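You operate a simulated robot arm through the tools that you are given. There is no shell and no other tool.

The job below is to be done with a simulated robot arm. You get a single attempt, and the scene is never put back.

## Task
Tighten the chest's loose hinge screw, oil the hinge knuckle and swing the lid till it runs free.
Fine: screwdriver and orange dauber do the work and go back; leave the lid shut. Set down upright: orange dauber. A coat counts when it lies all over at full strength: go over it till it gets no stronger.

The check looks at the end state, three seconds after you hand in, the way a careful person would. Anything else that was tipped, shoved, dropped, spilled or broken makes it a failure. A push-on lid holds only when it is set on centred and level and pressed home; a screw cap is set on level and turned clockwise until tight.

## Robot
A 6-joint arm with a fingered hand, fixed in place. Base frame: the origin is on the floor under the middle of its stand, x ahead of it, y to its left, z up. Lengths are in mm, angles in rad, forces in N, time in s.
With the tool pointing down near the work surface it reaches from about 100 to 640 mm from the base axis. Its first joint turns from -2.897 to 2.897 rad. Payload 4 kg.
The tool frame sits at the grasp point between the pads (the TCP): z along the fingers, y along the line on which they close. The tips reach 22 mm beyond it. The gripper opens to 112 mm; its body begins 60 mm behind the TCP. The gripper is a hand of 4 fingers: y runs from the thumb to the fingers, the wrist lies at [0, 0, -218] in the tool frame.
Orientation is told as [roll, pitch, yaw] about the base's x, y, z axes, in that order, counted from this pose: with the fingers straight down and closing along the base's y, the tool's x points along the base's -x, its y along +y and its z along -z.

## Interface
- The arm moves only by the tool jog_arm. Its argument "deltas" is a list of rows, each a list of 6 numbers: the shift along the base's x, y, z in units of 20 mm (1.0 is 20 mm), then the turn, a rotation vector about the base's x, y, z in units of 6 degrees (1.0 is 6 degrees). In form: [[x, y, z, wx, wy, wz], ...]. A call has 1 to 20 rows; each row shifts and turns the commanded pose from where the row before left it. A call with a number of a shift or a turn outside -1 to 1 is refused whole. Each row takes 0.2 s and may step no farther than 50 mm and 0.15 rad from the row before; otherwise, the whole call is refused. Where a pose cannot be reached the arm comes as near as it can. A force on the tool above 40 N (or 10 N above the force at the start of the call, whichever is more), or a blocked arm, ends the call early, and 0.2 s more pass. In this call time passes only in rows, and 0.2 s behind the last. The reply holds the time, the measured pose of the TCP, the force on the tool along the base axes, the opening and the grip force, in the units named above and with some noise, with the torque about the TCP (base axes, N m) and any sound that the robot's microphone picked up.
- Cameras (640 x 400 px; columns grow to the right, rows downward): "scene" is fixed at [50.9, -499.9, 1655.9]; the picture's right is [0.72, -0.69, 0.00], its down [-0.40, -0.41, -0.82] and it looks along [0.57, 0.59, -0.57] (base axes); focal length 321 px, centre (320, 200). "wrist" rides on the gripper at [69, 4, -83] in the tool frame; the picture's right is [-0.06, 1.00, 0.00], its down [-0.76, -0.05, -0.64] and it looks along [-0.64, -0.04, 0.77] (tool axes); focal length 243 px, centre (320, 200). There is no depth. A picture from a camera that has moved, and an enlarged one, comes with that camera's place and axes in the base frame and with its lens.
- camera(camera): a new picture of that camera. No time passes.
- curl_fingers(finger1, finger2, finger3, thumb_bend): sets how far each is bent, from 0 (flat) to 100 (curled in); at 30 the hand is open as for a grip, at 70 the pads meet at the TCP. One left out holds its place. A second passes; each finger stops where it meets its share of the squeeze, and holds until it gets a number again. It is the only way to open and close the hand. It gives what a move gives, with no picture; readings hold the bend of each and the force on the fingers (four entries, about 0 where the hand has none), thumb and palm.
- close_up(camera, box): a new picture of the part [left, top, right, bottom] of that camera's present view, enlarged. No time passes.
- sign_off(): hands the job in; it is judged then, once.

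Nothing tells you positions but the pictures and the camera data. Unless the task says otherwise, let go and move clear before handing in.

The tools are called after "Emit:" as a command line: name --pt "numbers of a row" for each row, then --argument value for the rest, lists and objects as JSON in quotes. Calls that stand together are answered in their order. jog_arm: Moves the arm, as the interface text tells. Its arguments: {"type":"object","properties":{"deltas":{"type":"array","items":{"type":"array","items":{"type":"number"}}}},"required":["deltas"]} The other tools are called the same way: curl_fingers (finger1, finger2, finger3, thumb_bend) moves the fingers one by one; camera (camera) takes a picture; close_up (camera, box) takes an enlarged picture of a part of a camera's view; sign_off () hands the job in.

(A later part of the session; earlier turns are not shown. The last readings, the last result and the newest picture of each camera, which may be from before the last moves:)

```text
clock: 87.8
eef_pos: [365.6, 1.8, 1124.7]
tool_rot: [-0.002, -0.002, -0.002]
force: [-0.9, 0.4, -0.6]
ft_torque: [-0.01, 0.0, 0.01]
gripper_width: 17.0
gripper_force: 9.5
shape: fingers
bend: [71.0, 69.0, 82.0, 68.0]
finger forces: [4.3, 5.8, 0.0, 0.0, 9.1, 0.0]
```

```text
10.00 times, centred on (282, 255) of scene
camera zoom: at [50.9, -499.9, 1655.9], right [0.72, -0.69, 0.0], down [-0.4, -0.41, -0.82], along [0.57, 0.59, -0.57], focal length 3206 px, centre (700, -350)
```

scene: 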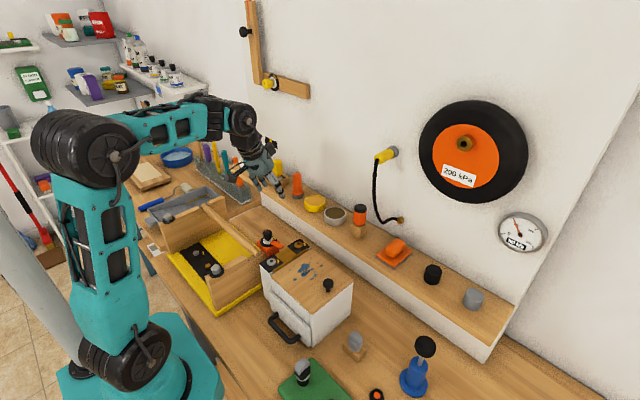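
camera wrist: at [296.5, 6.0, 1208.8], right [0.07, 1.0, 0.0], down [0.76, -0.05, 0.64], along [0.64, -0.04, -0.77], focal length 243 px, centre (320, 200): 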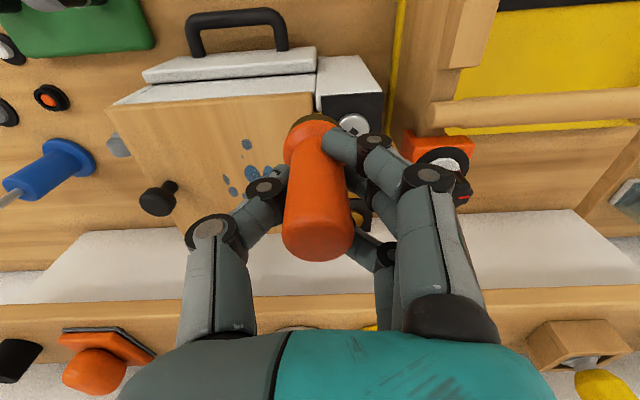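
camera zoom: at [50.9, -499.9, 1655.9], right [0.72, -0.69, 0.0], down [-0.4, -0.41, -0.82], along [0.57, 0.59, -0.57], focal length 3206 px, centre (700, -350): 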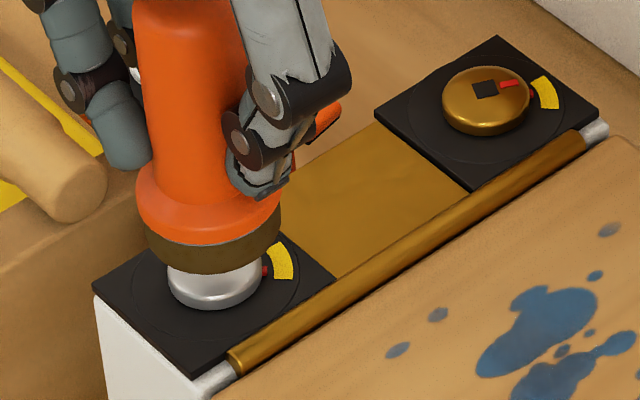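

I'll shift slightly toward the lid to clear the screw head and lower to contact at the near end.

Emit:
jog_arm --pt "0 -0.15 -0.8 0 0 0" --pt "0 0 -0.8 0 0 0" --pt "0 0 -0.5 0 0 0"

Emit:
close_up --camera "scene" --box '[262, 235, 302, 275]'

```text
clock: 88.6
eef_pos: [366.3, -2.4, 1082.4]
tool_rot: [-0.003, 0.002, -0.001]
force: [-0.3, 0.0, -0.4]
ft_torque: [0.0, 0.0, 0.0]
gripper_width: 17.1
gripper_force: 9.3
shape: fingers
bend: [71.0, 69.0, 82.0, 68.0]
finger forces: [4.4, 5.9, 0.1, 0.0, 8.9, 0.0]
```

```text
10.00 times, centred on (282, 255) of scene
camera zoom: at [50.9, -499.9, 1655.9], right [0.72, -0.69, 0.0], down [-0.4, -0.41, -0.82], along [0.57, 0.59, -0.57], focal length 3206 px, centre (700, -350)
```

zoom: 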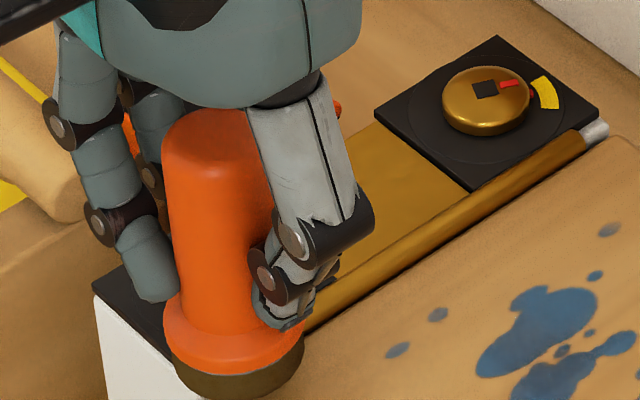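

Emit:
jog_arm --pt "0 0 -0.1 0 0 0" --pt "0 0 -0.1 0 0 0" --pt "0 0 -0.08 0 0 0"

```text
clock: 89.4
eef_pos: [366.5, -4.1, 1076.4]
tool_rot: [-0.002, -0.002, -0.003]
force: [-2.0, -3.5, 11.6]
ft_torque: [0.03, 0.11, 0.04]
gripper_width: 16.6
gripper_force: 12.2
shape: fingers
bend: [72.0, 70.0, 82.0, 67.0]
finger forces: [5.1, 6.7, 0.0, 0.0, 12.1, 0.1]
```

Contact. I'll lift and step along to see the mark it leaves.

Emit:
jog_arm --pt "0 0 0.5 0 0 0" --pt "1 0 0.5 0 0 0" --pt "1 0 0 0 0 0"

Emit:
close_up --camera "scene" --box '[262, 235, 302, 275]'

Emit:
close_up --camera "wrist" --box '[260, 0, 400, 150]'

```text
clock: 90.2
eef_pos: [408.3, -4.3, 1094.9]
tool_rot: [-0.003, 0.0, -0.001]
force: [-0.8, -0.1, -0.2]
ft_torque: [-0.03, 0.02, -0.02]
gripper_width: 16.7
gripper_force: 9.6
shape: fingers
bend: [71.0, 69.0, 82.0, 67.0]
finger forces: [4.6, 5.8, 0.0, 0.0, 8.9, 0.1]
```

```text
10.00 times, centred on (282, 255) of scene
camera zoom: at [50.9, -499.9, 1655.9], right [0.72, -0.69, 0.0], down [-0.4, -0.41, -0.82], along [0.57, 0.59, -0.57], focal length 3206 px, centre (700, -350)
```

zoom: 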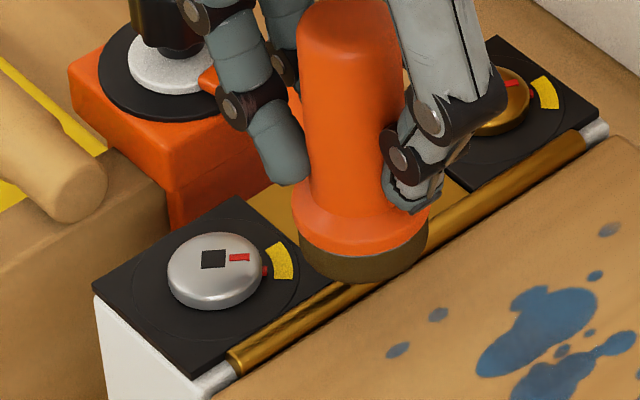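

```text
2.67 times, centred on (330, 75) of wrist
camera zoom: at [337.9, 0.0, 1180.2], right [0.07, 1.0, 0.0], down [0.76, -0.05, 0.64], along [0.64, -0.04, -0.77], focal length 647 px, centre (293, 533)
```

zoom: 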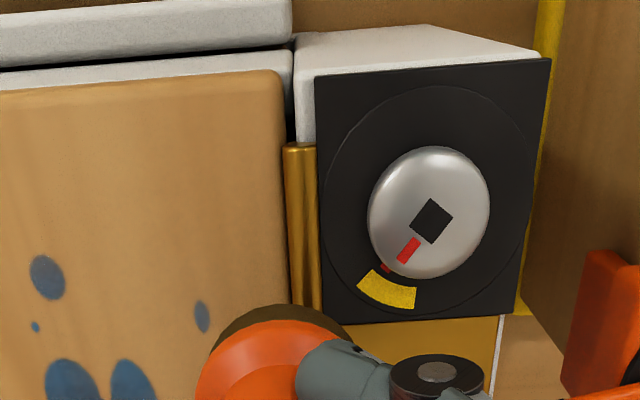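

Emit:
close_up --camera "scene" --box '[270, 258, 298, 276]'

Emit:
close_up --camera "wrist" --box '[315, 40, 355, 120]'

Emit:
close_up --camera "scene" --box '[296, 240, 324, 258]'

```text
16.00 times, centred on (284, 267) of scene
camera zoom: at [50.9, -499.9, 1655.9], right [0.72, -0.69, 0.0], down [-0.4, -0.41, -0.82], along [0.57, 0.59, -0.57], focal length 5129 px, centre (896, -872)
```

zoom: 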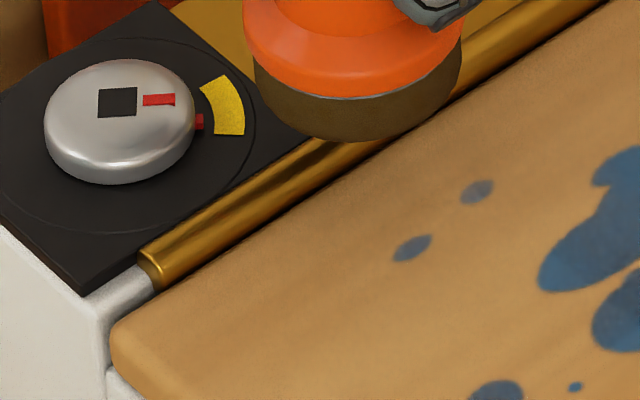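

```text
5.00 times, centred on (335, 80) of wrist
camera zoom: at [337.9, 0.0, 1180.2], right [0.07, 1.0, 0.0], down [0.76, -0.05, 0.64], along [0.64, -0.04, -0.77], focal length 1213 px, centre (245, 800)
```

zoom: 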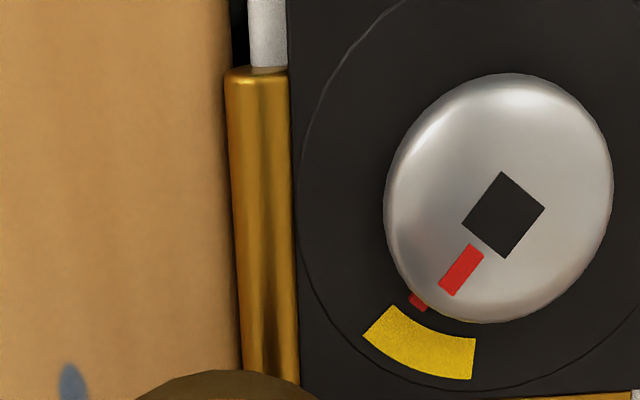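

```text
16.00 times, centred on (310, 249) of scene
camera zoom: at [50.9, -499.9, 1655.9], right [0.72, -0.69, 0.0], down [-0.4, -0.41, -0.82], along [0.57, 0.59, -0.57], focal length 5129 px, centre (480, -584)
```

zoom: 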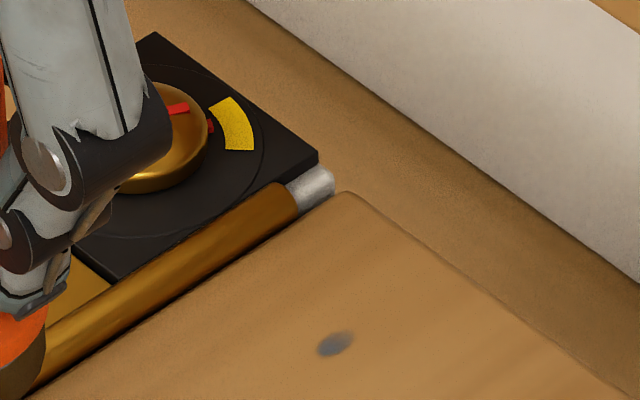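

The touched near end looks glossier, so the coat builds as a sheen. I'll dab systematically along the whole knuckle with overlapping presses.

Emit:
jog_arm --pt "-1 0.15 0 0 0 0" --pt "-1 0 -0.3 0 0 0" --pt "-0.2 0 -0.3 0 0 0" --pt "0 0 -0.4 0 0 0" --pt "0.25 0 0.4 0 0 0" --pt "0.25 0 -0.4 0 0 0" --pt "0.25 0 0.4 0 0 0" --pt "0.25 0 -0.4 0 0 0" --pt "0.25 0 0.4 0 0 0" --pt "0.25 0 -0.4 0 0 0" --pt "0.25 0 0.4 0 0 0" --pt "0.25 0 -0.4 0 0 0" --pt "0.25 0 0.4 0 0 0"

Emit:
close_up --camera "wrist" --box '[260, 0, 400, 150]'

Emit:
close_up --camera "scene" --box '[262, 230, 332, 280]'

```text
clock: 93.0
eef_pos: [408.7, -0.1, 1083.4]
tool_rot: [-0.002, 0.0, -0.002]
force: [-0.1, -0.6, -0.8]
ft_torque: [0.0, 0.04, -0.01]
gripper_width: 17.2
gripper_force: 9.6
shape: fingers
bend: [71.0, 68.0, 82.0, 67.0]
finger forces: [4.5, 6.1, 0.1, 0.0, 9.3, 0.1]
```

```text
2.67 times, centred on (330, 75) of wrist
camera zoom: at [338.7, 3.9, 1167.4], right [0.07, 1.0, 0.0], down [0.77, -0.05, 0.64], along [0.64, -0.04, -0.77], focal length 647 px, centre (293, 533)
```

zoom: 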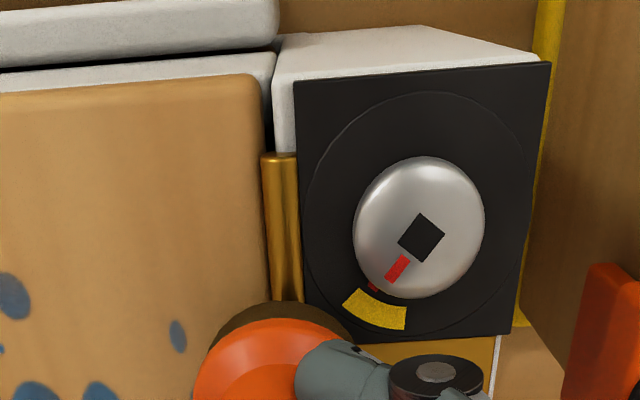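

```text
8.00 times, centred on (297, 255) of scene
camera zoom: at [50.9, -499.9, 1655.9], right [0.72, -0.69, 0.0], down [-0.4, -0.41, -0.82], along [0.57, 0.59, -0.57], focal length 2564 px, centre (504, -240)
```

zoom: 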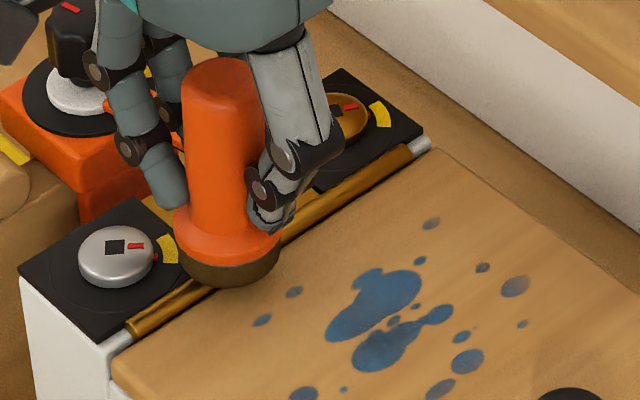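

Emit:
jog_arm --pt "0.25 0 -0.42 0 0 0" --pt "0.25 0 0.42 0 0 0" --pt "0.25 0 -0.42 0 0 0" --pt "0.25 0 0.42 0 0 0" --pt "0.25 0 -0.42 0 0 0" --pt "0.25 0 0.42 0 0 0" --pt "0.25 0 -0.42 0 0 0" --pt "0.25 0 0.42 0 0 0" --pt "0.25 0 -0.42 0 0 0" --pt "0.25 0 0.42 0 0 0" --pt "0.25 0 -0.42 0 0 0" --pt "0.25 0 0.42 0 0 0" --pt "0.25 0 -0.42 0 0 0" --pt "0.25 0 0.42 0 0 0" --pt "0.25 0 -0.42 0 0 0" --pt "0.25 0 0.42 0 0 0"

Emit:
close_up --camera "wrist" --box '[260, 0, 400, 150]'

Emit:
close_up --camera "scene" --box '[262, 230, 332, 280]'

```text
clock: 96.2
eef_pos: [479.9, -0.4, 1081.0]
tool_rot: [-0.003, 0.007, 0.002]
force: [-23.5, -3.2, 16.2]
ft_torque: [0.16, -0.73, 0.63]
gripper_width: 17.2
gripper_force: 22.3
shape: fingers
bend: [72.0, 69.0, 82.0, 67.0]
finger forces: [4.6, 5.3, 22.9, 0.0, 12.1, 0.1]
stopped in row 16: the force on the tool passed its limit at 50 N (the readings are from after the stop); the commanded pose is now the measured one
```

```text
2.67 times, centred on (330, 75) of wrist
camera zoom: at [411.1, 2.9, 1164.9], right [0.06, 1.0, 0.0], down [0.77, -0.05, 0.64], along [0.64, -0.04, -0.77], focal length 647 px, centre (293, 533)
```

zoom: 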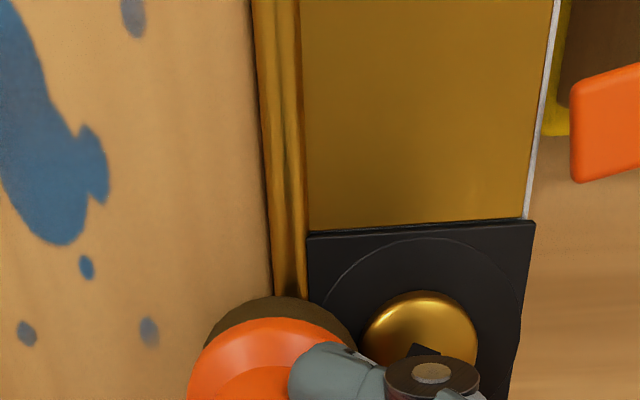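

```text
8.00 times, centred on (297, 255) of scene
camera zoom: at [50.9, -499.9, 1655.9], right [0.72, -0.69, 0.0], down [-0.4, -0.41, -0.82], along [0.57, 0.59, -0.57], focal length 2564 px, centre (504, -240)
```

zoom: 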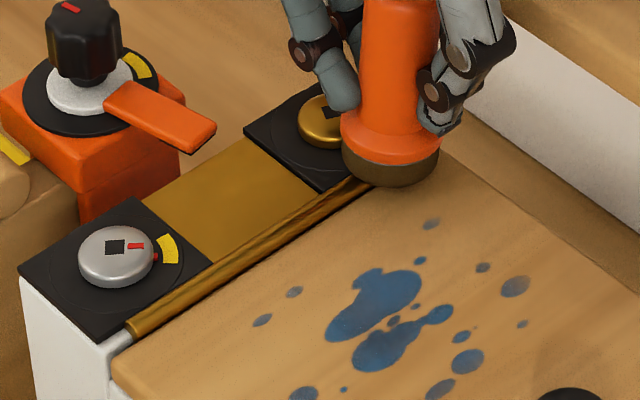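

The far finger touched the shelf front at the far end of the stroke. I'll back off; presses up to x≈470 already reach the far end of the knuckle.

Emit:
jog_arm --pt "-0.3 0 0.1 0 0 0" --pt "-0.5 0 0.5 0 0 0" --pt "-0.5 0 0.5 0 0 0"

Emit:
camera --camera "wrist"

Emit:
close_up --camera "scene" --box '[262, 230, 332, 280]'

Emit:
close_up --camera "scene" --box '[296, 240, 324, 258]'

Emit:
close_up --camera "scene" --box '[270, 258, 298, 276]'

```text
clock: 97.0
eef_pos: [457.8, -0.2, 1100.6]
tool_rot: [-0.002, 0.004, 0.001]
force: [-1.0, 0.4, 0.3]
ft_torque: [0.03, -0.01, -0.03]
gripper_width: 17.4
gripper_force: 10.3
shape: fingers
bend: [71.0, 68.0, 82.0, 67.0]
finger forces: [4.4, 6.1, 0.1, 0.0, 9.4, 0.1]
```

```text
taken
camera wrist: at [388.1, 3.9, 1185.3], right [0.06, 1.0, 0.0], down [0.77, -0.05, 0.64], along [0.64, -0.04, -0.77], focal length 243 px, centre (320, 200)
```

wrist: 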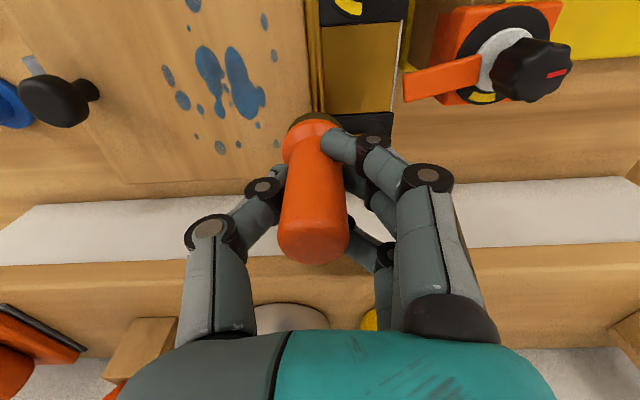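

```text
8.00 times, centred on (297, 255) of scene
camera zoom: at [50.9, -499.9, 1655.9], right [0.72, -0.69, 0.0], down [-0.4, -0.41, -0.82], along [0.57, 0.59, -0.57], focal length 2564 px, centre (504, -240)
```

zoom: 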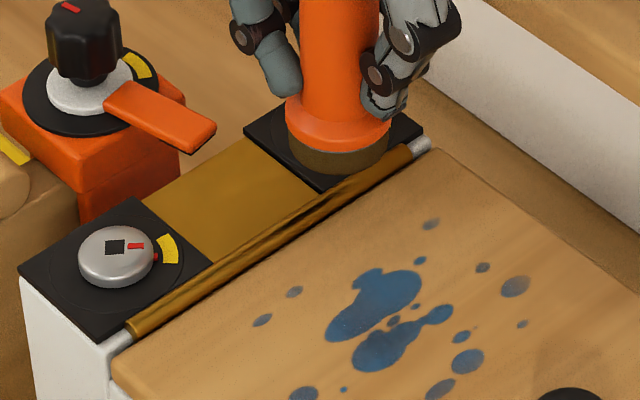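

```text
16.00 times, centred on (310, 249) of scene
camera zoom: at [50.9, -499.9, 1655.9], right [0.72, -0.69, 0.0], down [-0.4, -0.41, -0.82], along [0.57, 0.59, -0.57], focal length 5129 px, centre (480, -584)
```

zoom: 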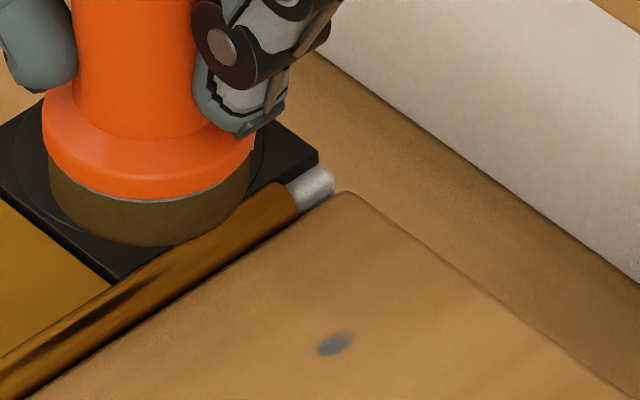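

```text
16.00 times, centred on (284, 267) of scene
camera zoom: at [50.9, -499.9, 1655.9], right [0.72, -0.69, 0.0], down [-0.4, -0.41, -0.82], along [0.57, 0.59, -0.57], focal length 5129 px, centre (896, -872)
```

zoom: 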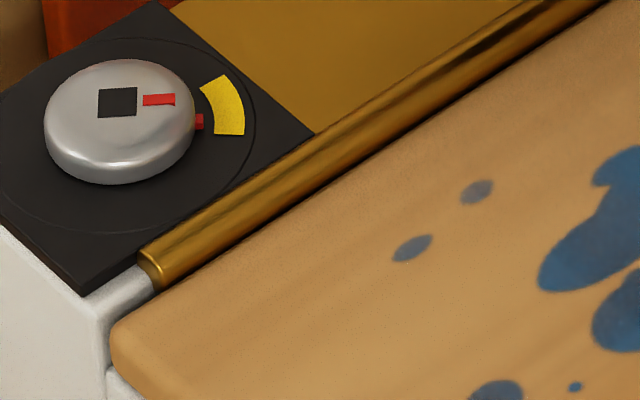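

I'll lift the hand well away so its reflections don't confuse the view, then inspect the whole barrel.

Emit:
jog_arm --pt "0 0 1 0 0 0" --pt "-0.5 0.5 1 0 0 0" --pt "-1 1 1 0 0 0" --pt "-1 1 1 0 0 0" --pt "-1 1 1 0 0 0" --pt "-1 1 0.5 0 0 0"

Emit:
close_up --camera "scene" --box '[270, 235, 330, 280]'

Emit:
close_up --camera "scene" --box '[296, 240, 324, 258]'

Emit:
close_up --camera "scene" --box '[270, 258, 298, 276]'

Emit:
camera --camera "wrist"

```text
clock: 98.4
eef_pos: [365.7, 91.2, 1212.5]
tool_rot: [-0.001, 0.003, 0.0]
force: [-0.3, 0.8, -0.3]
ft_torque: [0.02, -0.01, 0.05]
gripper_width: 17.4
gripper_force: 10.6
shape: fingers
bend: [71.0, 68.0, 82.0, 67.0]
finger forces: [4.4, 6.1, 0.0, 0.0, 9.4, 0.0]
```

```text
8.89 times, centred on (300, 258) of scene
camera zoom: at [50.9, -499.9, 1655.9], right [0.72, -0.69, 0.0], down [-0.4, -0.41, -0.82], along [0.57, 0.59, -0.57], focal length 2849 px, centre (498, -311)
```

zoom: 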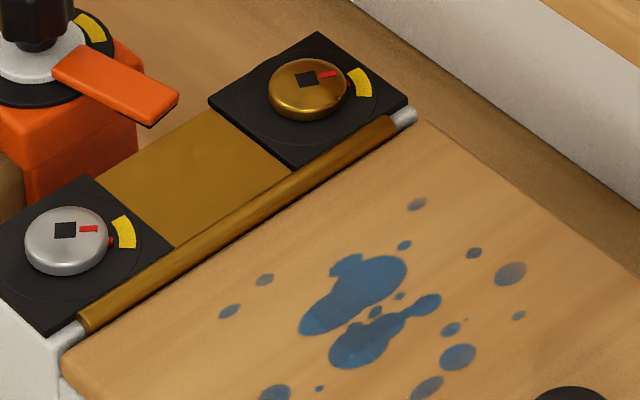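

```text
16.00 times, centred on (310, 249) of scene
camera zoom: at [50.9, -499.9, 1655.9], right [0.72, -0.69, 0.0], down [-0.4, -0.41, -0.82], along [0.57, 0.59, -0.57], focal length 5129 px, centre (480, -584)
```

zoom: 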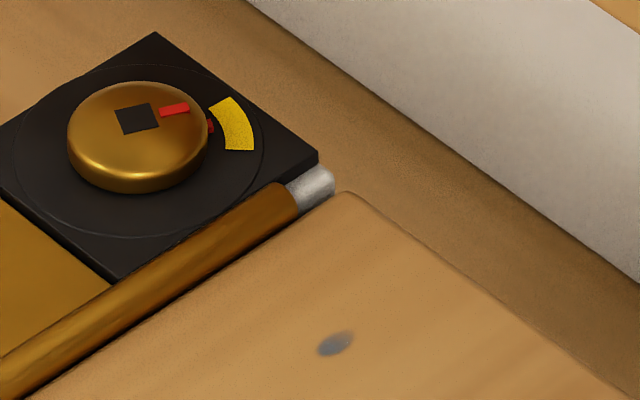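

```text
16.00 times, centred on (284, 267) of scene
camera zoom: at [50.9, -499.9, 1655.9], right [0.72, -0.69, 0.0], down [-0.4, -0.41, -0.82], along [0.57, 0.59, -0.57], focal length 5129 px, centre (896, -872)
```

zoom: 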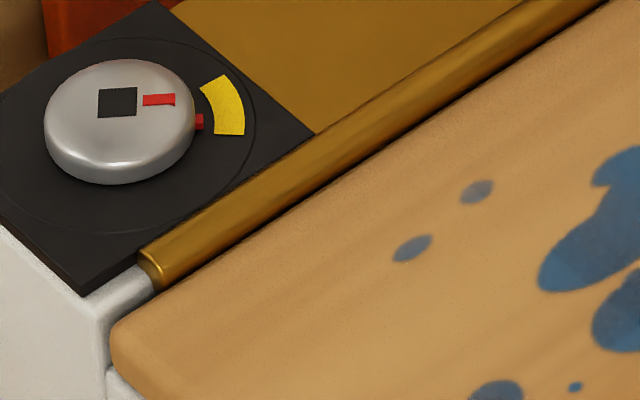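

```text
taken
camera wrist: at [296.4, 94.6, 1297.4], right [0.06, 1.0, 0.0], down [0.77, -0.05, 0.64], along [0.64, -0.04, -0.77], focal length 243 px, centre (320, 200)
```

wrist: 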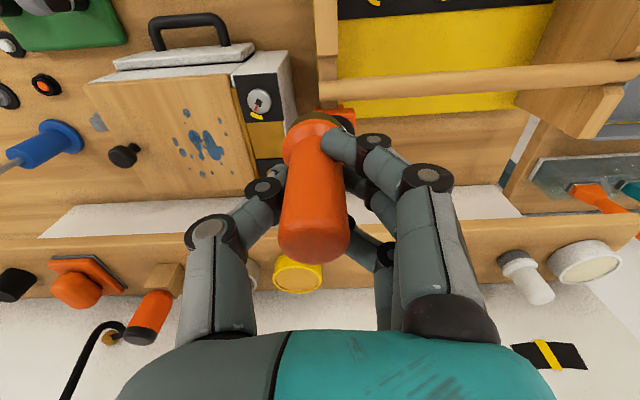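

Emit:
close_up --camera "scene" --box '[272, 248, 304, 274]'

Emit:
close_up --camera "wrist" --box '[225, 60, 305, 160]'

```text
15.38 times, centred on (288, 261) of scene
camera zoom: at [50.9, -499.9, 1655.9], right [0.72, -0.69, 0.0], down [-0.4, -0.41, -0.82], along [0.57, 0.59, -0.57], focal length 4932 px, centre (812, -738)
```

zoom: 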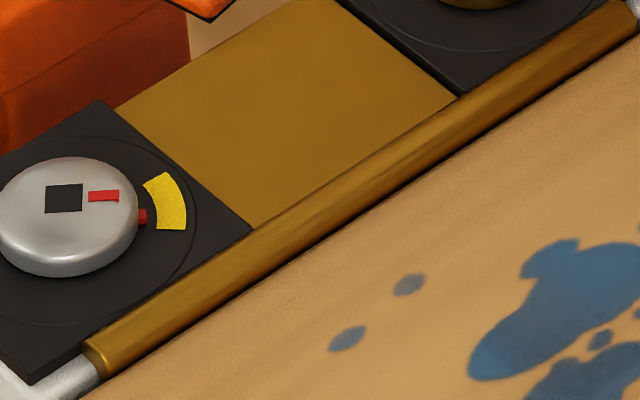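

```text
4.00 times, centred on (265, 110) of wrist
camera zoom: at [296.4, 94.6, 1297.4], right [0.06, 1.0, 0.0], down [0.77, -0.05, 0.64], along [0.64, -0.04, -0.77], focal length 970 px, centre (540, 560)
```

zoom: 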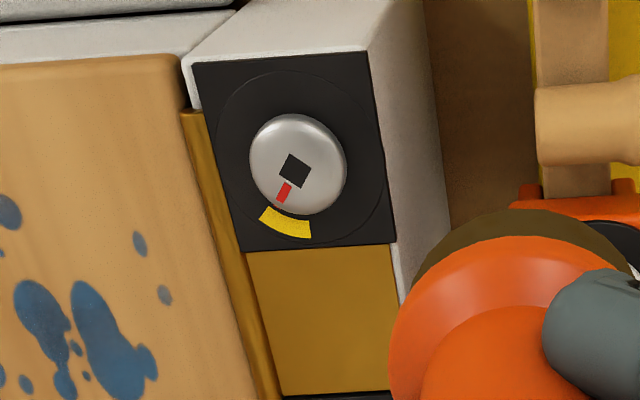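

I still can't see a definite coat from dabbing. I'll try short rubbing strokes with light pressure at mid-knuckle and compare that spot with the rest.

Emit:
jog_arm --pt "0.9 -1 -0.6 0 0 0" --pt "0.9 -1 -1 0 0 0" --pt "0.9 -1 -1 0 0 0" --pt "0 -1 -1 0 0 0" --pt "0 -0.55 -1 0 0 0" --pt "0 0 -1 0 0 0" --pt "0 0 -0.7 0 0 0"

Emit:
close_up --camera "wrist" --box '[260, 0, 400, 150]'

```text
clock: 100.0
eef_pos: [420.4, -2.0, 1086.5]
tool_rot: [-0.002, 0.004, 0.001]
force: [-0.7, -0.6, 0.2]
ft_torque: [-0.02, 0.0, -0.02]
gripper_width: 17.5
gripper_force: 10.0
shape: fingers
bend: [71.0, 68.0, 82.0, 67.0]
finger forces: [4.4, 6.0, 0.0, 0.0, 9.3, 0.1]
```

```text
2.67 times, centred on (330, 75) of wrist
camera zoom: at [350.9, 3.0, 1169.7], right [0.06, 1.0, 0.0], down [0.77, -0.05, 0.64], along [0.64, -0.04, -0.77], focal length 647 px, centre (293, 533)
```

zoom: 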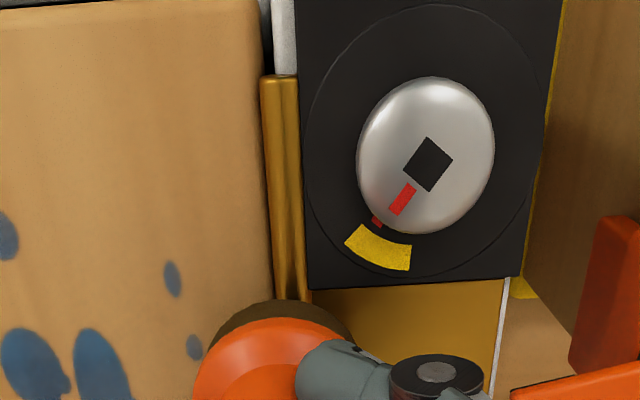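

Emit:
jog_arm --pt "0 0 -0.3 0 0 0" --pt "0 0 -0.15 0 0 0" --pt "0 0 -0.06 0 0 0"

```text
clock: 100.8
eef_pos: [422.5, -1.8, 1075.4]
tool_rot: [-0.002, 0.004, 0.0]
force: [-0.2, -0.6, 0.1]
ft_torque: [0.03, 0.01, 0.04]
gripper_width: 17.4
gripper_force: 9.9
shape: fingers
bend: [71.0, 68.0, 82.0, 67.0]
finger forces: [4.5, 6.1, 0.0, 0.0, 9.4, 0.0]
```

Emit:
jog_arm --pt "0 0 -0.06 0 0 0" --pt "0 0 -0.06 0 0 0"

```text
clock: 101.4
eef_pos: [421.1, -2.0, 1073.9]
tool_rot: [-0.001, 0.003, 0.0]
force: [-3.1, 0.4, 11.7]
ft_torque: [-0.03, 0.12, 0.02]
gripper_width: 17.3
gripper_force: 11.7
shape: fingers
bend: [71.0, 69.0, 82.0, 67.0]
finger forces: [5.9, 7.1, 0.1, 0.1, 10.7, 0.0]
```

Emit:
jog_arm --pt "0.2 0 0.02 0 0 0" --pt "-0.3 0 0 0 0 0" --pt "0.3 0 0 0 0 0" --pt "-0.3 0 0 0 0 0" --pt "0.3 0 0 0 0 0" --pt "-0.3 0 0 0 0 0" --pt "0.3 0 0 0 0 0" --pt "-0.3 0 0 0 0 0" --pt "0.1 0 0 0 0 0"

Emit:
close_up --camera "scene" --box '[262, 220, 332, 280]'

```text
clock: 103.4
eef_pos: [420.3, -2.5, 1073.0]
tool_rot: [-0.003, 0.004, 0.001]
force: [0.4, -1.4, 7.5]
ft_torque: [-0.01, 0.0, 0.01]
gripper_width: 17.4
gripper_force: 12.0
shape: fingers
bend: [71.0, 69.0, 82.0, 68.0]
finger forces: [4.9, 7.0, 0.1, 0.0, 11.9, 0.0]
```

```text
6.67 times, centred on (297, 250) of scene
camera zoom: at [50.9, -499.9, 1655.9], right [0.72, -0.69, 0.0], down [-0.4, -0.41, -0.82], along [0.57, 0.59, -0.57], focal length 2137 px, centre (473, -133)
```

zoom: 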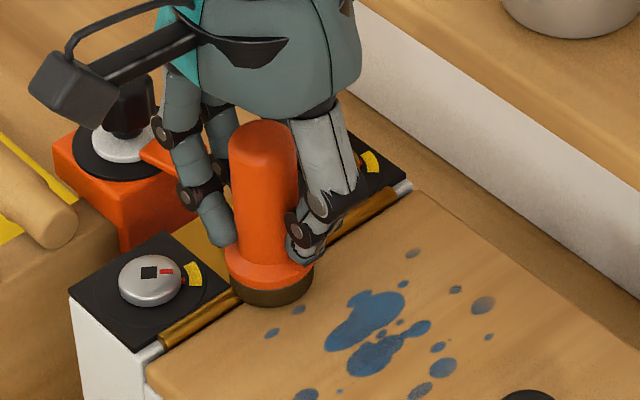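

Now I'll lift away again and inspect the rubbed spot.

Emit:
jog_arm --pt "0 0 0.5 0 0 0" --pt "0 0 1 0 0 0" --pt "-0.5 0.5 1 0 0 0" --pt "-0.5 1 1 0 0 0" --pt "-0.5 1 1 0 0 0" --pt "-0.5 1 1 0 0 0" --pt "0 1 0.5 0 0 0"

Emit:
close_up --camera "scene" --box '[270, 235, 330, 280]'

Emit:
close_up --camera "scene" --box '[272, 248, 304, 274]'

Emit:
close_up --camera "wrist" --box '[225, 60, 325, 160]'

```text
clock: 105.0
eef_pos: [382.3, 88.6, 1191.6]
tool_rot: [-0.003, 0.005, 0.0]
force: [0.3, -0.1, -1.2]
ft_torque: [0.0, -0.01, -0.01]
gripper_width: 17.4
gripper_force: 9.4
shape: fingers
bend: [71.0, 68.0, 82.0, 68.0]
finger forces: [4.8, 6.0, 0.0, 0.1, 9.3, 0.0]
```

```text
8.89 times, centred on (300, 258) of scene
camera zoom: at [50.9, -499.9, 1655.9], right [0.72, -0.69, 0.0], down [-0.4, -0.41, -0.82], along [0.57, 0.59, -0.57], focal length 2849 px, centre (498, -311)
```

zoom: 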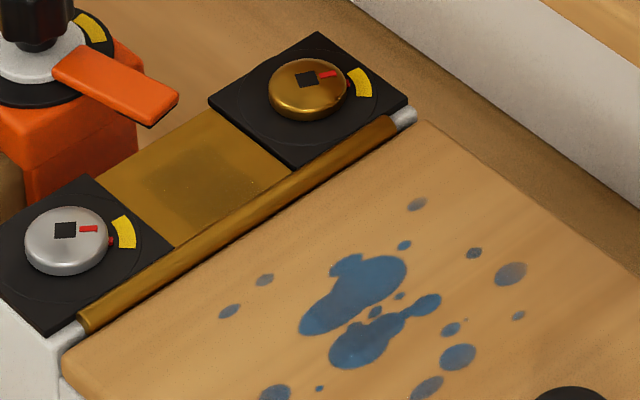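

```text
15.38 times, centred on (288, 261) of scene
camera zoom: at [50.9, -499.9, 1655.9], right [0.72, -0.69, 0.0], down [-0.4, -0.41, -0.82], along [0.57, 0.59, -0.57], focal length 4932 px, centre (812, -738)
```

zoom: 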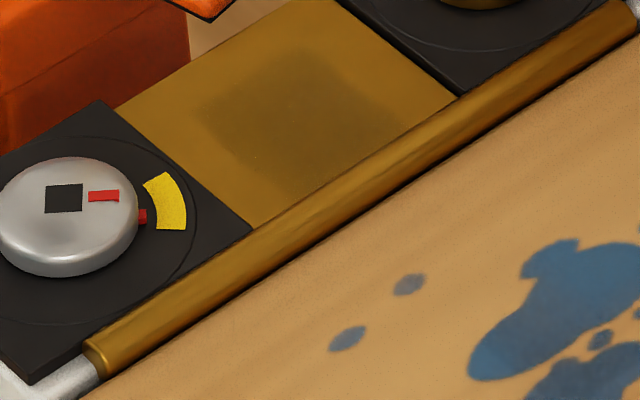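

```text
4.00 times, centred on (275, 110) of wrist
camera zoom: at [311.8, 92.6, 1277.1], right [0.06, 1.0, 0.0], down [0.77, -0.05, 0.64], along [0.64, -0.04, -0.77], focal length 970 px, centre (500, 560)
```

zoom: 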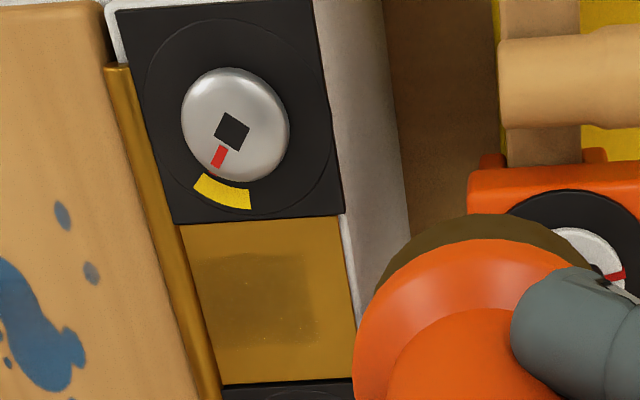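

A dark oil film has now appeared on the flat brass plate between the two screws, so that plate is the knuckle surface that takes the coat. I'll bring the felt directly over that plate (centre about (426, 24)) and rub there.

Emit:
jog_arm --pt "0.75 -1 0 0 0 0" --pt "0.75 -1 0 0 0 0" --pt "0.7 -1 -0.5 0 0 0" --pt "0 -0.08 -1 0 0 0" --pt "0 0 -1 0 0 0" --pt "0 0 -1 0 0 0" --pt "0 0 -1 0 0 0"

Emit:
camera --camera "wrist"

Emit:
close_up --camera "scene" --box '[250, 210, 330, 270]'

```text
clock: 106.6
eef_pos: [424.9, 27.5, 1104.0]
tool_rot: [-0.001, 0.003, -0.001]
force: [0.6, -0.1, -0.2]
ft_torque: [0.03, 0.02, 0.0]
gripper_width: 17.4
gripper_force: 10.3
shape: fingers
bend: [71.0, 68.0, 82.0, 68.0]
finger forces: [4.7, 6.1, 0.0, 0.1, 9.3, 0.0]
```

```text
taken
camera wrist: at [354.6, 31.9, 1188.9], right [0.06, 1.0, 0.0], down [0.77, -0.05, 0.64], along [0.64, -0.04, -0.77], focal length 243 px, centre (320, 200)
```

wrist: 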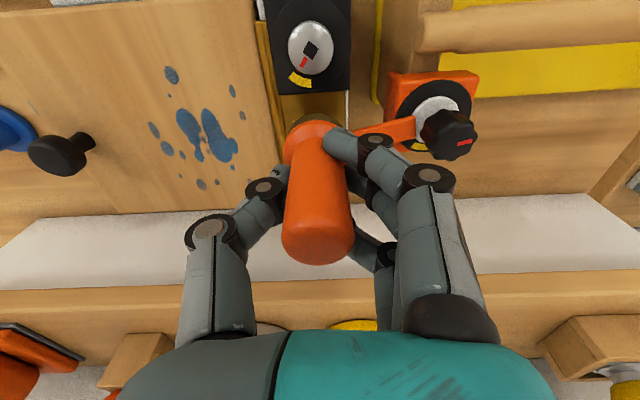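

```text
6.67 times, centred on (290, 240) of scene
camera zoom: at [50.9, -499.9, 1655.9], right [0.72, -0.69, 0.0], down [-0.4, -0.41, -0.82], along [0.57, 0.59, -0.57], focal length 2137 px, centre (520, -67)
```

zoom: 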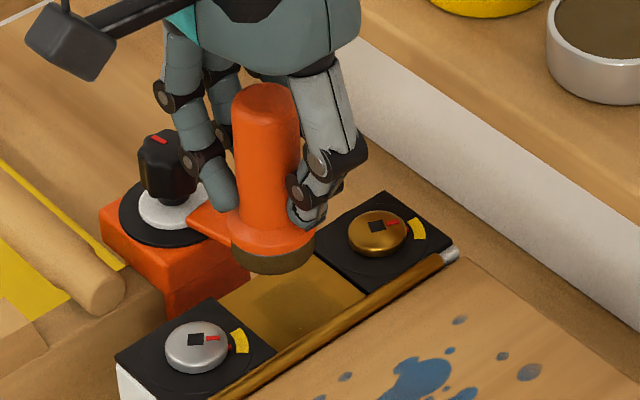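

Emit:
jog_arm --pt "0 0 -0.7 0 0 0" --pt "0 0 -0.5 0 0 0"

Emit:
close_up --camera "wrist" --box '[240, 40, 400, 160]'

Emit:
close_up --camera "scene" --box '[260, 225, 330, 275]'

```text
clock: 107.2
eef_pos: [423.8, 26.3, 1079.1]
tool_rot: [-0.003, 0.005, 0.0]
force: [0.2, 0.1, -0.2]
ft_torque: [0.0, -0.05, 0.01]
gripper_width: 17.8
gripper_force: 9.6
shape: fingers
bend: [71.0, 68.0, 82.0, 68.0]
finger forces: [4.7, 6.0, 0.0, 0.0, 9.2, 0.0]
```

```text
3.33 times, centred on (320, 100) of wrist
camera zoom: at [354.4, 30.8, 1164.0], right [0.06, 1.0, 0.0], down [0.77, -0.05, 0.64], along [0.64, -0.04, -0.77], focal length 809 px, centre (320, 533)
```

zoom: 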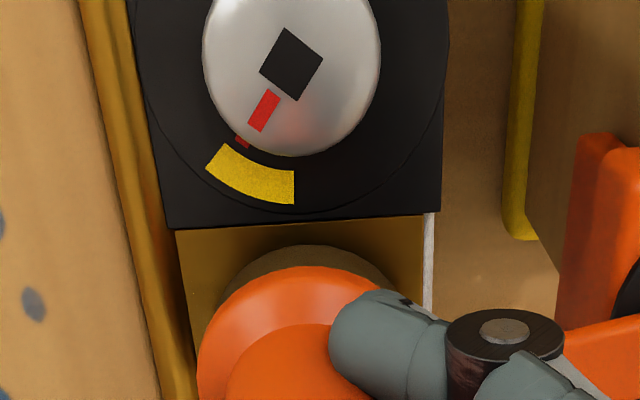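

```text
8.00 times, centred on (295, 250) of scene
camera zoom: at [50.9, -499.9, 1655.9], right [0.72, -0.69, 0.0], down [-0.4, -0.41, -0.82], along [0.57, 0.59, -0.57], focal length 2564 px, centre (520, -200)
```

zoom: 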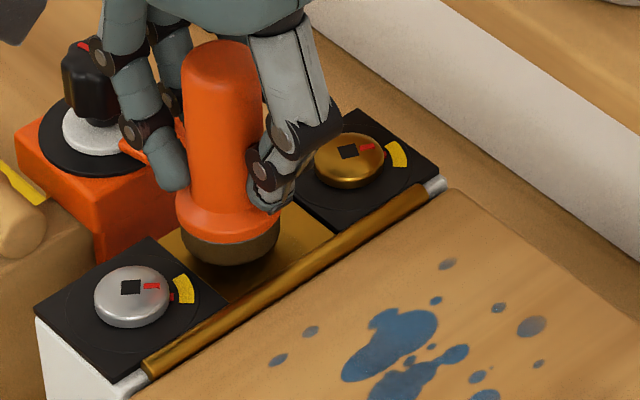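

The felt is right over the plate. Lowering to contact.

Emit:
jog_arm --pt "0 0 -0.2 0 0 0" --pt "0 0 -0.12 0 0 0" --pt "0 0 -0.08 0 0 0"

```text
clock: 108.0
eef_pos: [424.8, 27.3, 1072.3]
tool_rot: [-0.001, 0.002, -0.001]
force: [-4.4, -0.4, 14.2]
ft_torque: [-0.04, 0.14, -0.03]
gripper_width: 17.3
gripper_force: 12.6
shape: fingers
bend: [71.0, 69.0, 82.0, 68.0]
finger forces: [7.0, 7.1, 0.0, 0.0, 11.4, 0.0]
```

In contact. I'll ease the pressure slightly and rub in small overlapping strokes.

Emit:
jog_arm --pt "0.2 0 0.03 0 0 0" --pt "0.2 0 0 0 0 0" --pt "0 0.2 0 0 0 0" --pt "-0.4 0 0 0 0 0" --pt "-0.4 0 0 0 0 0" --pt "0 -0.2 0 0 0 0" --pt "0.4 0 0 0 0 0" --pt "0.4 0 0 0 0 0" --pt "-0.4 0 0 0 0 0" --pt "-0.4 0 0 0 0 0" --pt "0.4 0 0 0 0 0"

Emit:
close_up --camera "scene" --box '[260, 225, 330, 275]'

Emit:
camera --camera "wrist"

```text
clock: 110.4
eef_pos: [422.9, 26.8, 1072.6]
tool_rot: [-0.002, 0.009, 0.002]
force: [-1.8, -0.5, 3.1]
ft_torque: [0.01, 0.0, 0.0]
gripper_width: 17.6
gripper_force: 11.2
shape: fingers
bend: [71.0, 69.0, 82.0, 68.0]
finger forces: [6.1, 6.4, 0.1, 0.1, 10.5, 0.0]
```

```text
8.00 times, centred on (295, 250) of scene
camera zoom: at [50.9, -499.9, 1655.9], right [0.72, -0.69, 0.0], down [-0.4, -0.41, -0.82], along [0.57, 0.59, -0.57], focal length 2564 px, centre (520, -200)
```

zoom: 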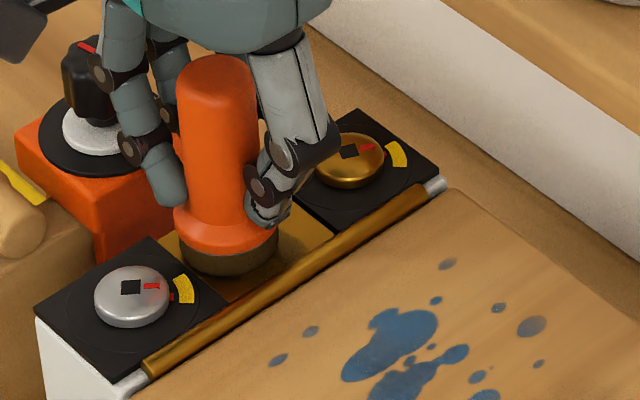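

```text
taken
camera wrist: at [353.9, 31.1, 1157.0], right [0.06, 1.0, 0.0], down [0.77, -0.05, 0.64], along [0.64, -0.04, -0.77], focal length 243 px, centre (320, 200)
```

wrist: 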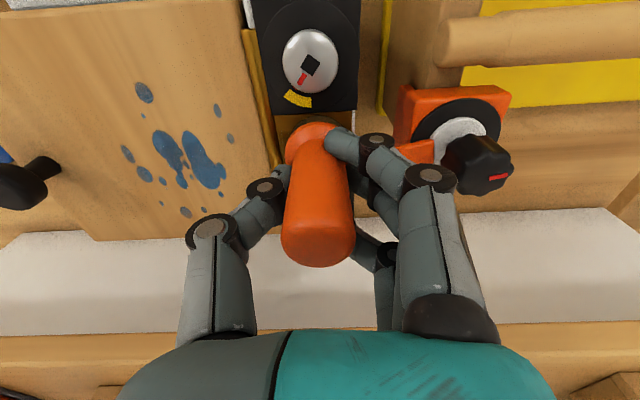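

Emit:
jog_arm --pt "0 0 0.5 0 0 0" --pt "0 0 1 0 0 0" --pt "-0.5 0.5 1 0 0 0" --pt "-0.5 1 1 0 0 0" --pt "-0.5 1 1 0 0 0" --pt "-0.5 0.7 1 0 0 0"

Emit:
close_up --camera "scene" --box '[270, 235, 330, 280]'

Emit:
close_up --camera "scene" --box '[272, 242, 304, 268]'

```text
clock: 111.8
eef_pos: [382.8, 90.7, 1181.0]
tool_rot: [-0.001, 0.006, 0.001]
force: [0.6, 0.1, -1.0]
ft_torque: [-0.01, -0.04, -0.01]
gripper_width: 17.8
gripper_force: 10.7
shape: fingers
bend: [71.0, 68.0, 82.0, 68.0]
finger forces: [5.3, 6.1, 0.1, 0.1, 9.6, 0.1]
```

```text
8.89 times, centred on (300, 258) of scene
camera zoom: at [50.9, -499.9, 1655.9], right [0.72, -0.69, 0.0], down [-0.4, -0.41, -0.82], along [0.57, 0.59, -0.57], focal length 2849 px, centre (498, -311)
```

zoom: 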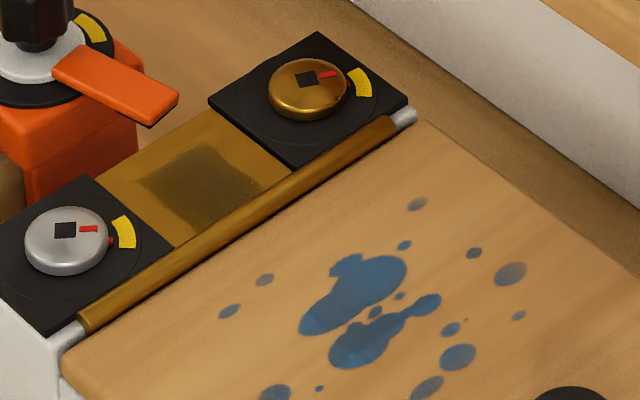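

```text
15.38 times, centred on (288, 255) of scene
camera zoom: at [50.9, -499.9, 1655.9], right [0.72, -0.69, 0.0], down [-0.4, -0.41, -0.82], along [0.57, 0.59, -0.57], focal length 4932 px, centre (812, -646)
```

zoom: 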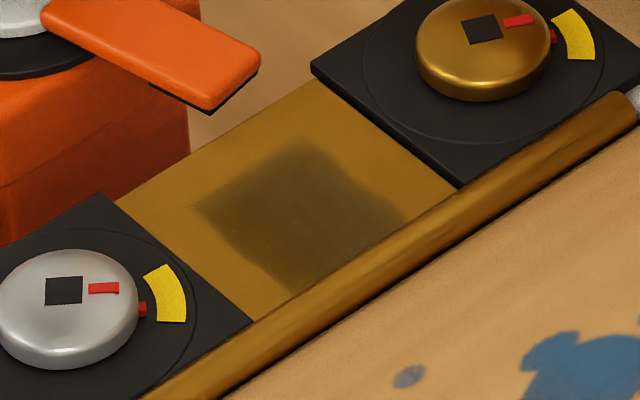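

The film got clearly darker, so rubbing works. It needs to cover the whole plate evenly, so I'll go back and sweep the felt over the full area, corners included.

Emit:
jog_arm --pt "0.7 -1 0 0 0 0" --pt "0.7 -1 -0.5 0 0 0" --pt "0.02 -1 -1 0 0 0" --pt "0 -0.55 -1 0 0 0" --pt "0 0 -1 0 0 0" --pt "0 0 -1 0 0 0" --pt "0 0 -0.5 0 0 0"

Emit:
jog_arm --pt "0 0 -0.2 0 0 0" --pt "0 0 -0.12 0 0 0"

```text
clock: 113.4
eef_pos: [412.3, 19.4, 1082.1]
tool_rot: [-0.003, 0.003, 0.002]
force: [-0.2, -0.6, -0.1]
ft_torque: [-0.03, 0.0, 0.01]
gripper_width: 17.7
gripper_force: 10.0
shape: fingers
bend: [71.0, 68.0, 82.0, 68.0]
finger forces: [5.2, 6.1, 0.0, 0.0, 9.5, 0.0]
```

```text
clock: 114.0
eef_pos: [412.8, 20.5, 1074.7]
tool_rot: [-0.002, 0.002, 0.0]
force: [1.1, -0.8, 2.9]
ft_torque: [0.01, 0.0, 0.01]
gripper_width: 17.3
gripper_force: 11.0
shape: fingers
bend: [71.0, 68.0, 82.0, 68.0]
finger forces: [5.2, 6.3, 0.0, 0.1, 10.7, 0.0]
```

Emit:
jog_arm --pt "0 0 -0.04 0 0 0" --pt "0.35 0 0 0 0 0" --pt "0.35 0 0 0 0 0" --pt "0.35 0 0 0 0 0" --pt "0.35 0 0 0 0 0" --pt "0 0.35 0 0 0 0" --pt "-0.35 0 0 0 0 0" --pt "-0.35 0 0 0 0 0" --pt "-0.35 0 0 0 0 0" --pt "-0.35 0 0 0 0 0" --pt "0 0.35 0 0 0 0" --pt "0.35 0 0 0 0 0" --pt "0.35 0 0 0 0 0" --pt "0.35 0 0 0 0 0" --pt "0.35 0 0 0 0 0"

Emit:
camera --camera "wrist"

Emit:
close_up --camera "scene" --box '[260, 215, 330, 265]'

```text
clock: 117.2
eef_pos: [441.2, 33.0, 1073.7]
tool_rot: [-0.003, 0.003, 0.0]
force: [-0.1, -0.1, 0.3]
ft_torque: [-0.02, 0.05, -0.01]
gripper_width: 17.7
gripper_force: 10.5
shape: fingers
bend: [71.0, 68.0, 82.0, 67.0]
finger forces: [4.4, 6.7, 0.0, 0.0, 9.6, 0.0]
```

```text
taken
camera wrist: at [371.2, 37.4, 1158.5], right [0.06, 1.0, 0.0], down [0.77, -0.05, 0.64], along [0.64, -0.04, -0.77], focal length 243 px, centre (320, 200)
```

wrist: 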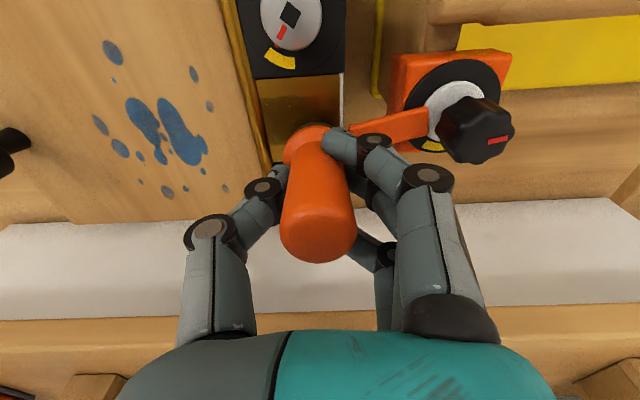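

```text
8.00 times, centred on (295, 240) of scene
camera zoom: at [50.9, -499.9, 1655.9], right [0.72, -0.69, 0.0], down [-0.4, -0.41, -0.82], along [0.57, 0.59, -0.57], focal length 2564 px, centre (520, -120)
```

zoom: 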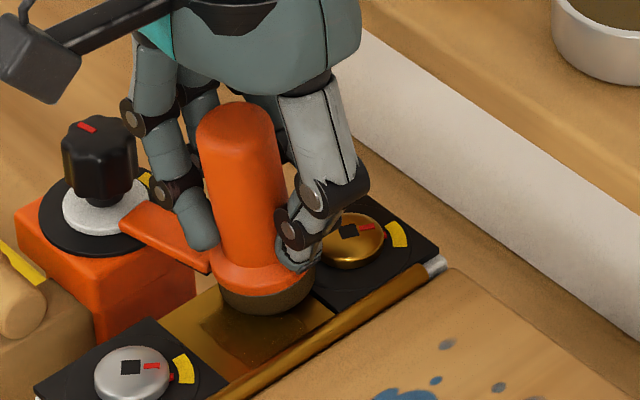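

Emit:
close_up --camera "wrist" --box '[230, 50, 370, 150]'

Emit:
jog_arm --pt "0 0 -0.06 0 0 0" --pt "0 0 -0.04 0 0 0"

```text
4.00 times, centred on (300, 100) of wrist
camera zoom: at [371.2, 37.4, 1158.5], right [0.06, 1.0, 0.0], down [0.77, -0.05, 0.64], along [0.64, -0.04, -0.77], focal length 970 px, centre (400, 600)
```

zoom: 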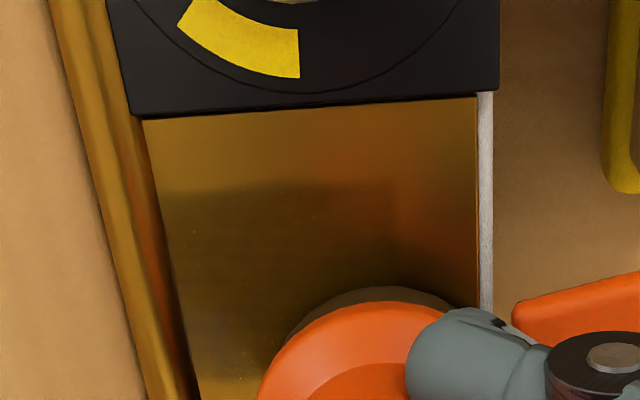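

```text
clock: 117.8
eef_pos: [441.4, 33.0, 1073.0]
tool_rot: [-0.001, 0.005, 0.003]
force: [-4.2, -0.5, 9.1]
ft_torque: [-0.04, 0.05, -0.01]
gripper_width: 17.5
gripper_force: 11.5
shape: fingers
bend: [71.0, 68.0, 82.0, 67.0]
finger forces: [5.4, 7.1, 0.0, 0.0, 10.1, 0.0]
```

Emit:
jog_arm --pt "-0.35 0 0 0 0 0" --pt "-0.35 0 0 0 0 0" --pt "-0.35 0 0 0 0 0" --pt "-0.35 0 0 0 0 0" --pt "0 -0.3 -0.02 0 0 0" --pt "0.35 0 0 0 0 0" --pt "0.35 0 0 0 0 0" --pt "0.35 0 0 0 0 0" --pt "0 -0.3 -0.02 0 0 0" --pt "-0.35 0 0 0 0 0" --pt "-0.35 0 0 0 0 0" --pt "-0.35 0 0 0 0 0" --pt "0 0 0.5 0 0 0" --pt "0 0 1 0 0 0" --pt "-0.3 0.8 1 0 0 0" --pt "-0.3 1 1 0 0 0" --pt "-0.3 1 1 0 0 0" --pt "-0.3 0.8 0.8 0 0 0"

Emit:
close_up --camera "scene" --box '[272, 242, 304, 268]'

Emit:
close_up --camera "scene" --box '[250, 190, 330, 260]'

Emit:
close_up --camera "wrist" --box '[220, 60, 340, 170]'

```text
clock: 121.6
eef_pos: [388.2, 92.7, 1175.1]
tool_rot: [-0.003, 0.004, 0.0]
force: [0.3, -0.1, -0.7]
ft_torque: [-0.04, 0.02, -0.03]
gripper_width: 17.7
gripper_force: 10.2
shape: fingers
bend: [70.0, 68.0, 82.0, 67.0]
finger forces: [4.7, 6.4, 0.1, 0.0, 9.5, 0.1]
```

```text
15.38 times, centred on (288, 255) of scene
camera zoom: at [50.9, -499.9, 1655.9], right [0.72, -0.69, 0.0], down [-0.4, -0.41, -0.82], along [0.57, 0.59, -0.57], focal length 4932 px, centre (812, -646)
```

zoom: 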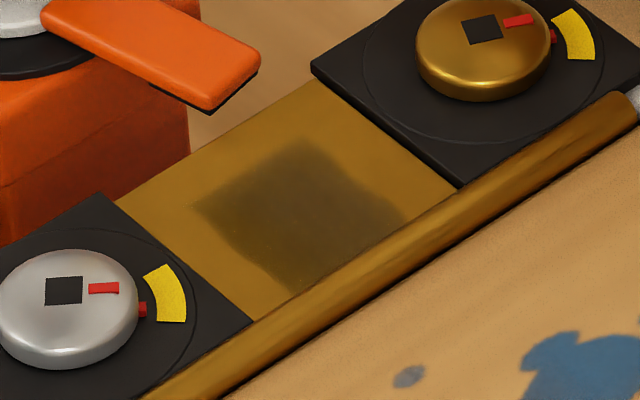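

```text
5.71 times, centred on (290, 225) of scene
camera zoom: at [50.9, -499.9, 1655.9], right [0.72, -0.69, 0.0], down [-0.4, -0.41, -0.82], along [0.57, 0.59, -0.57], focal length 1832 px, centre (491, 57)
```

zoom: 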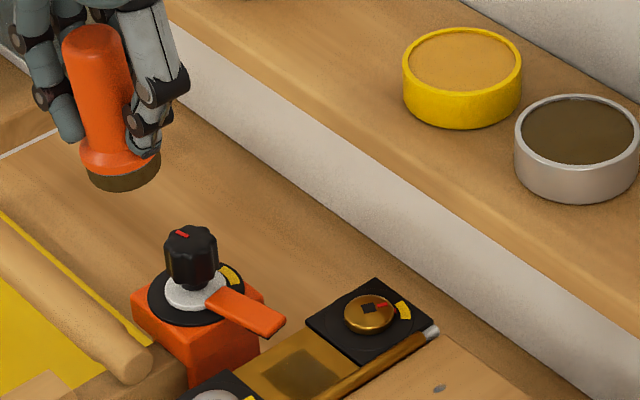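

```text
3.64 times, centred on (280, 115) of wrist
camera zoom: at [319.2, 97.7, 1260.3], right [0.06, 1.0, 0.0], down [0.77, -0.05, 0.64], along [0.64, -0.04, -0.77], focal length 882 px, centre (466, 509)
```

zoom: 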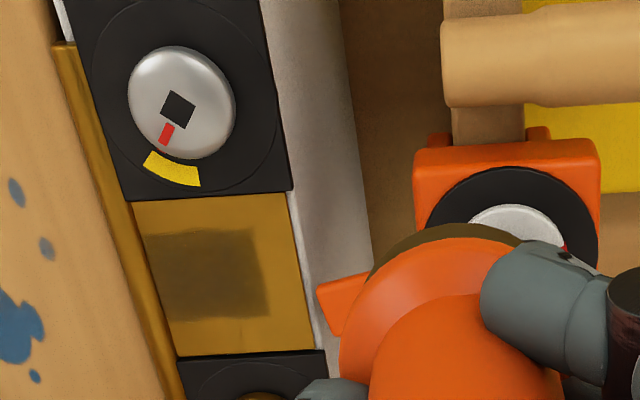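

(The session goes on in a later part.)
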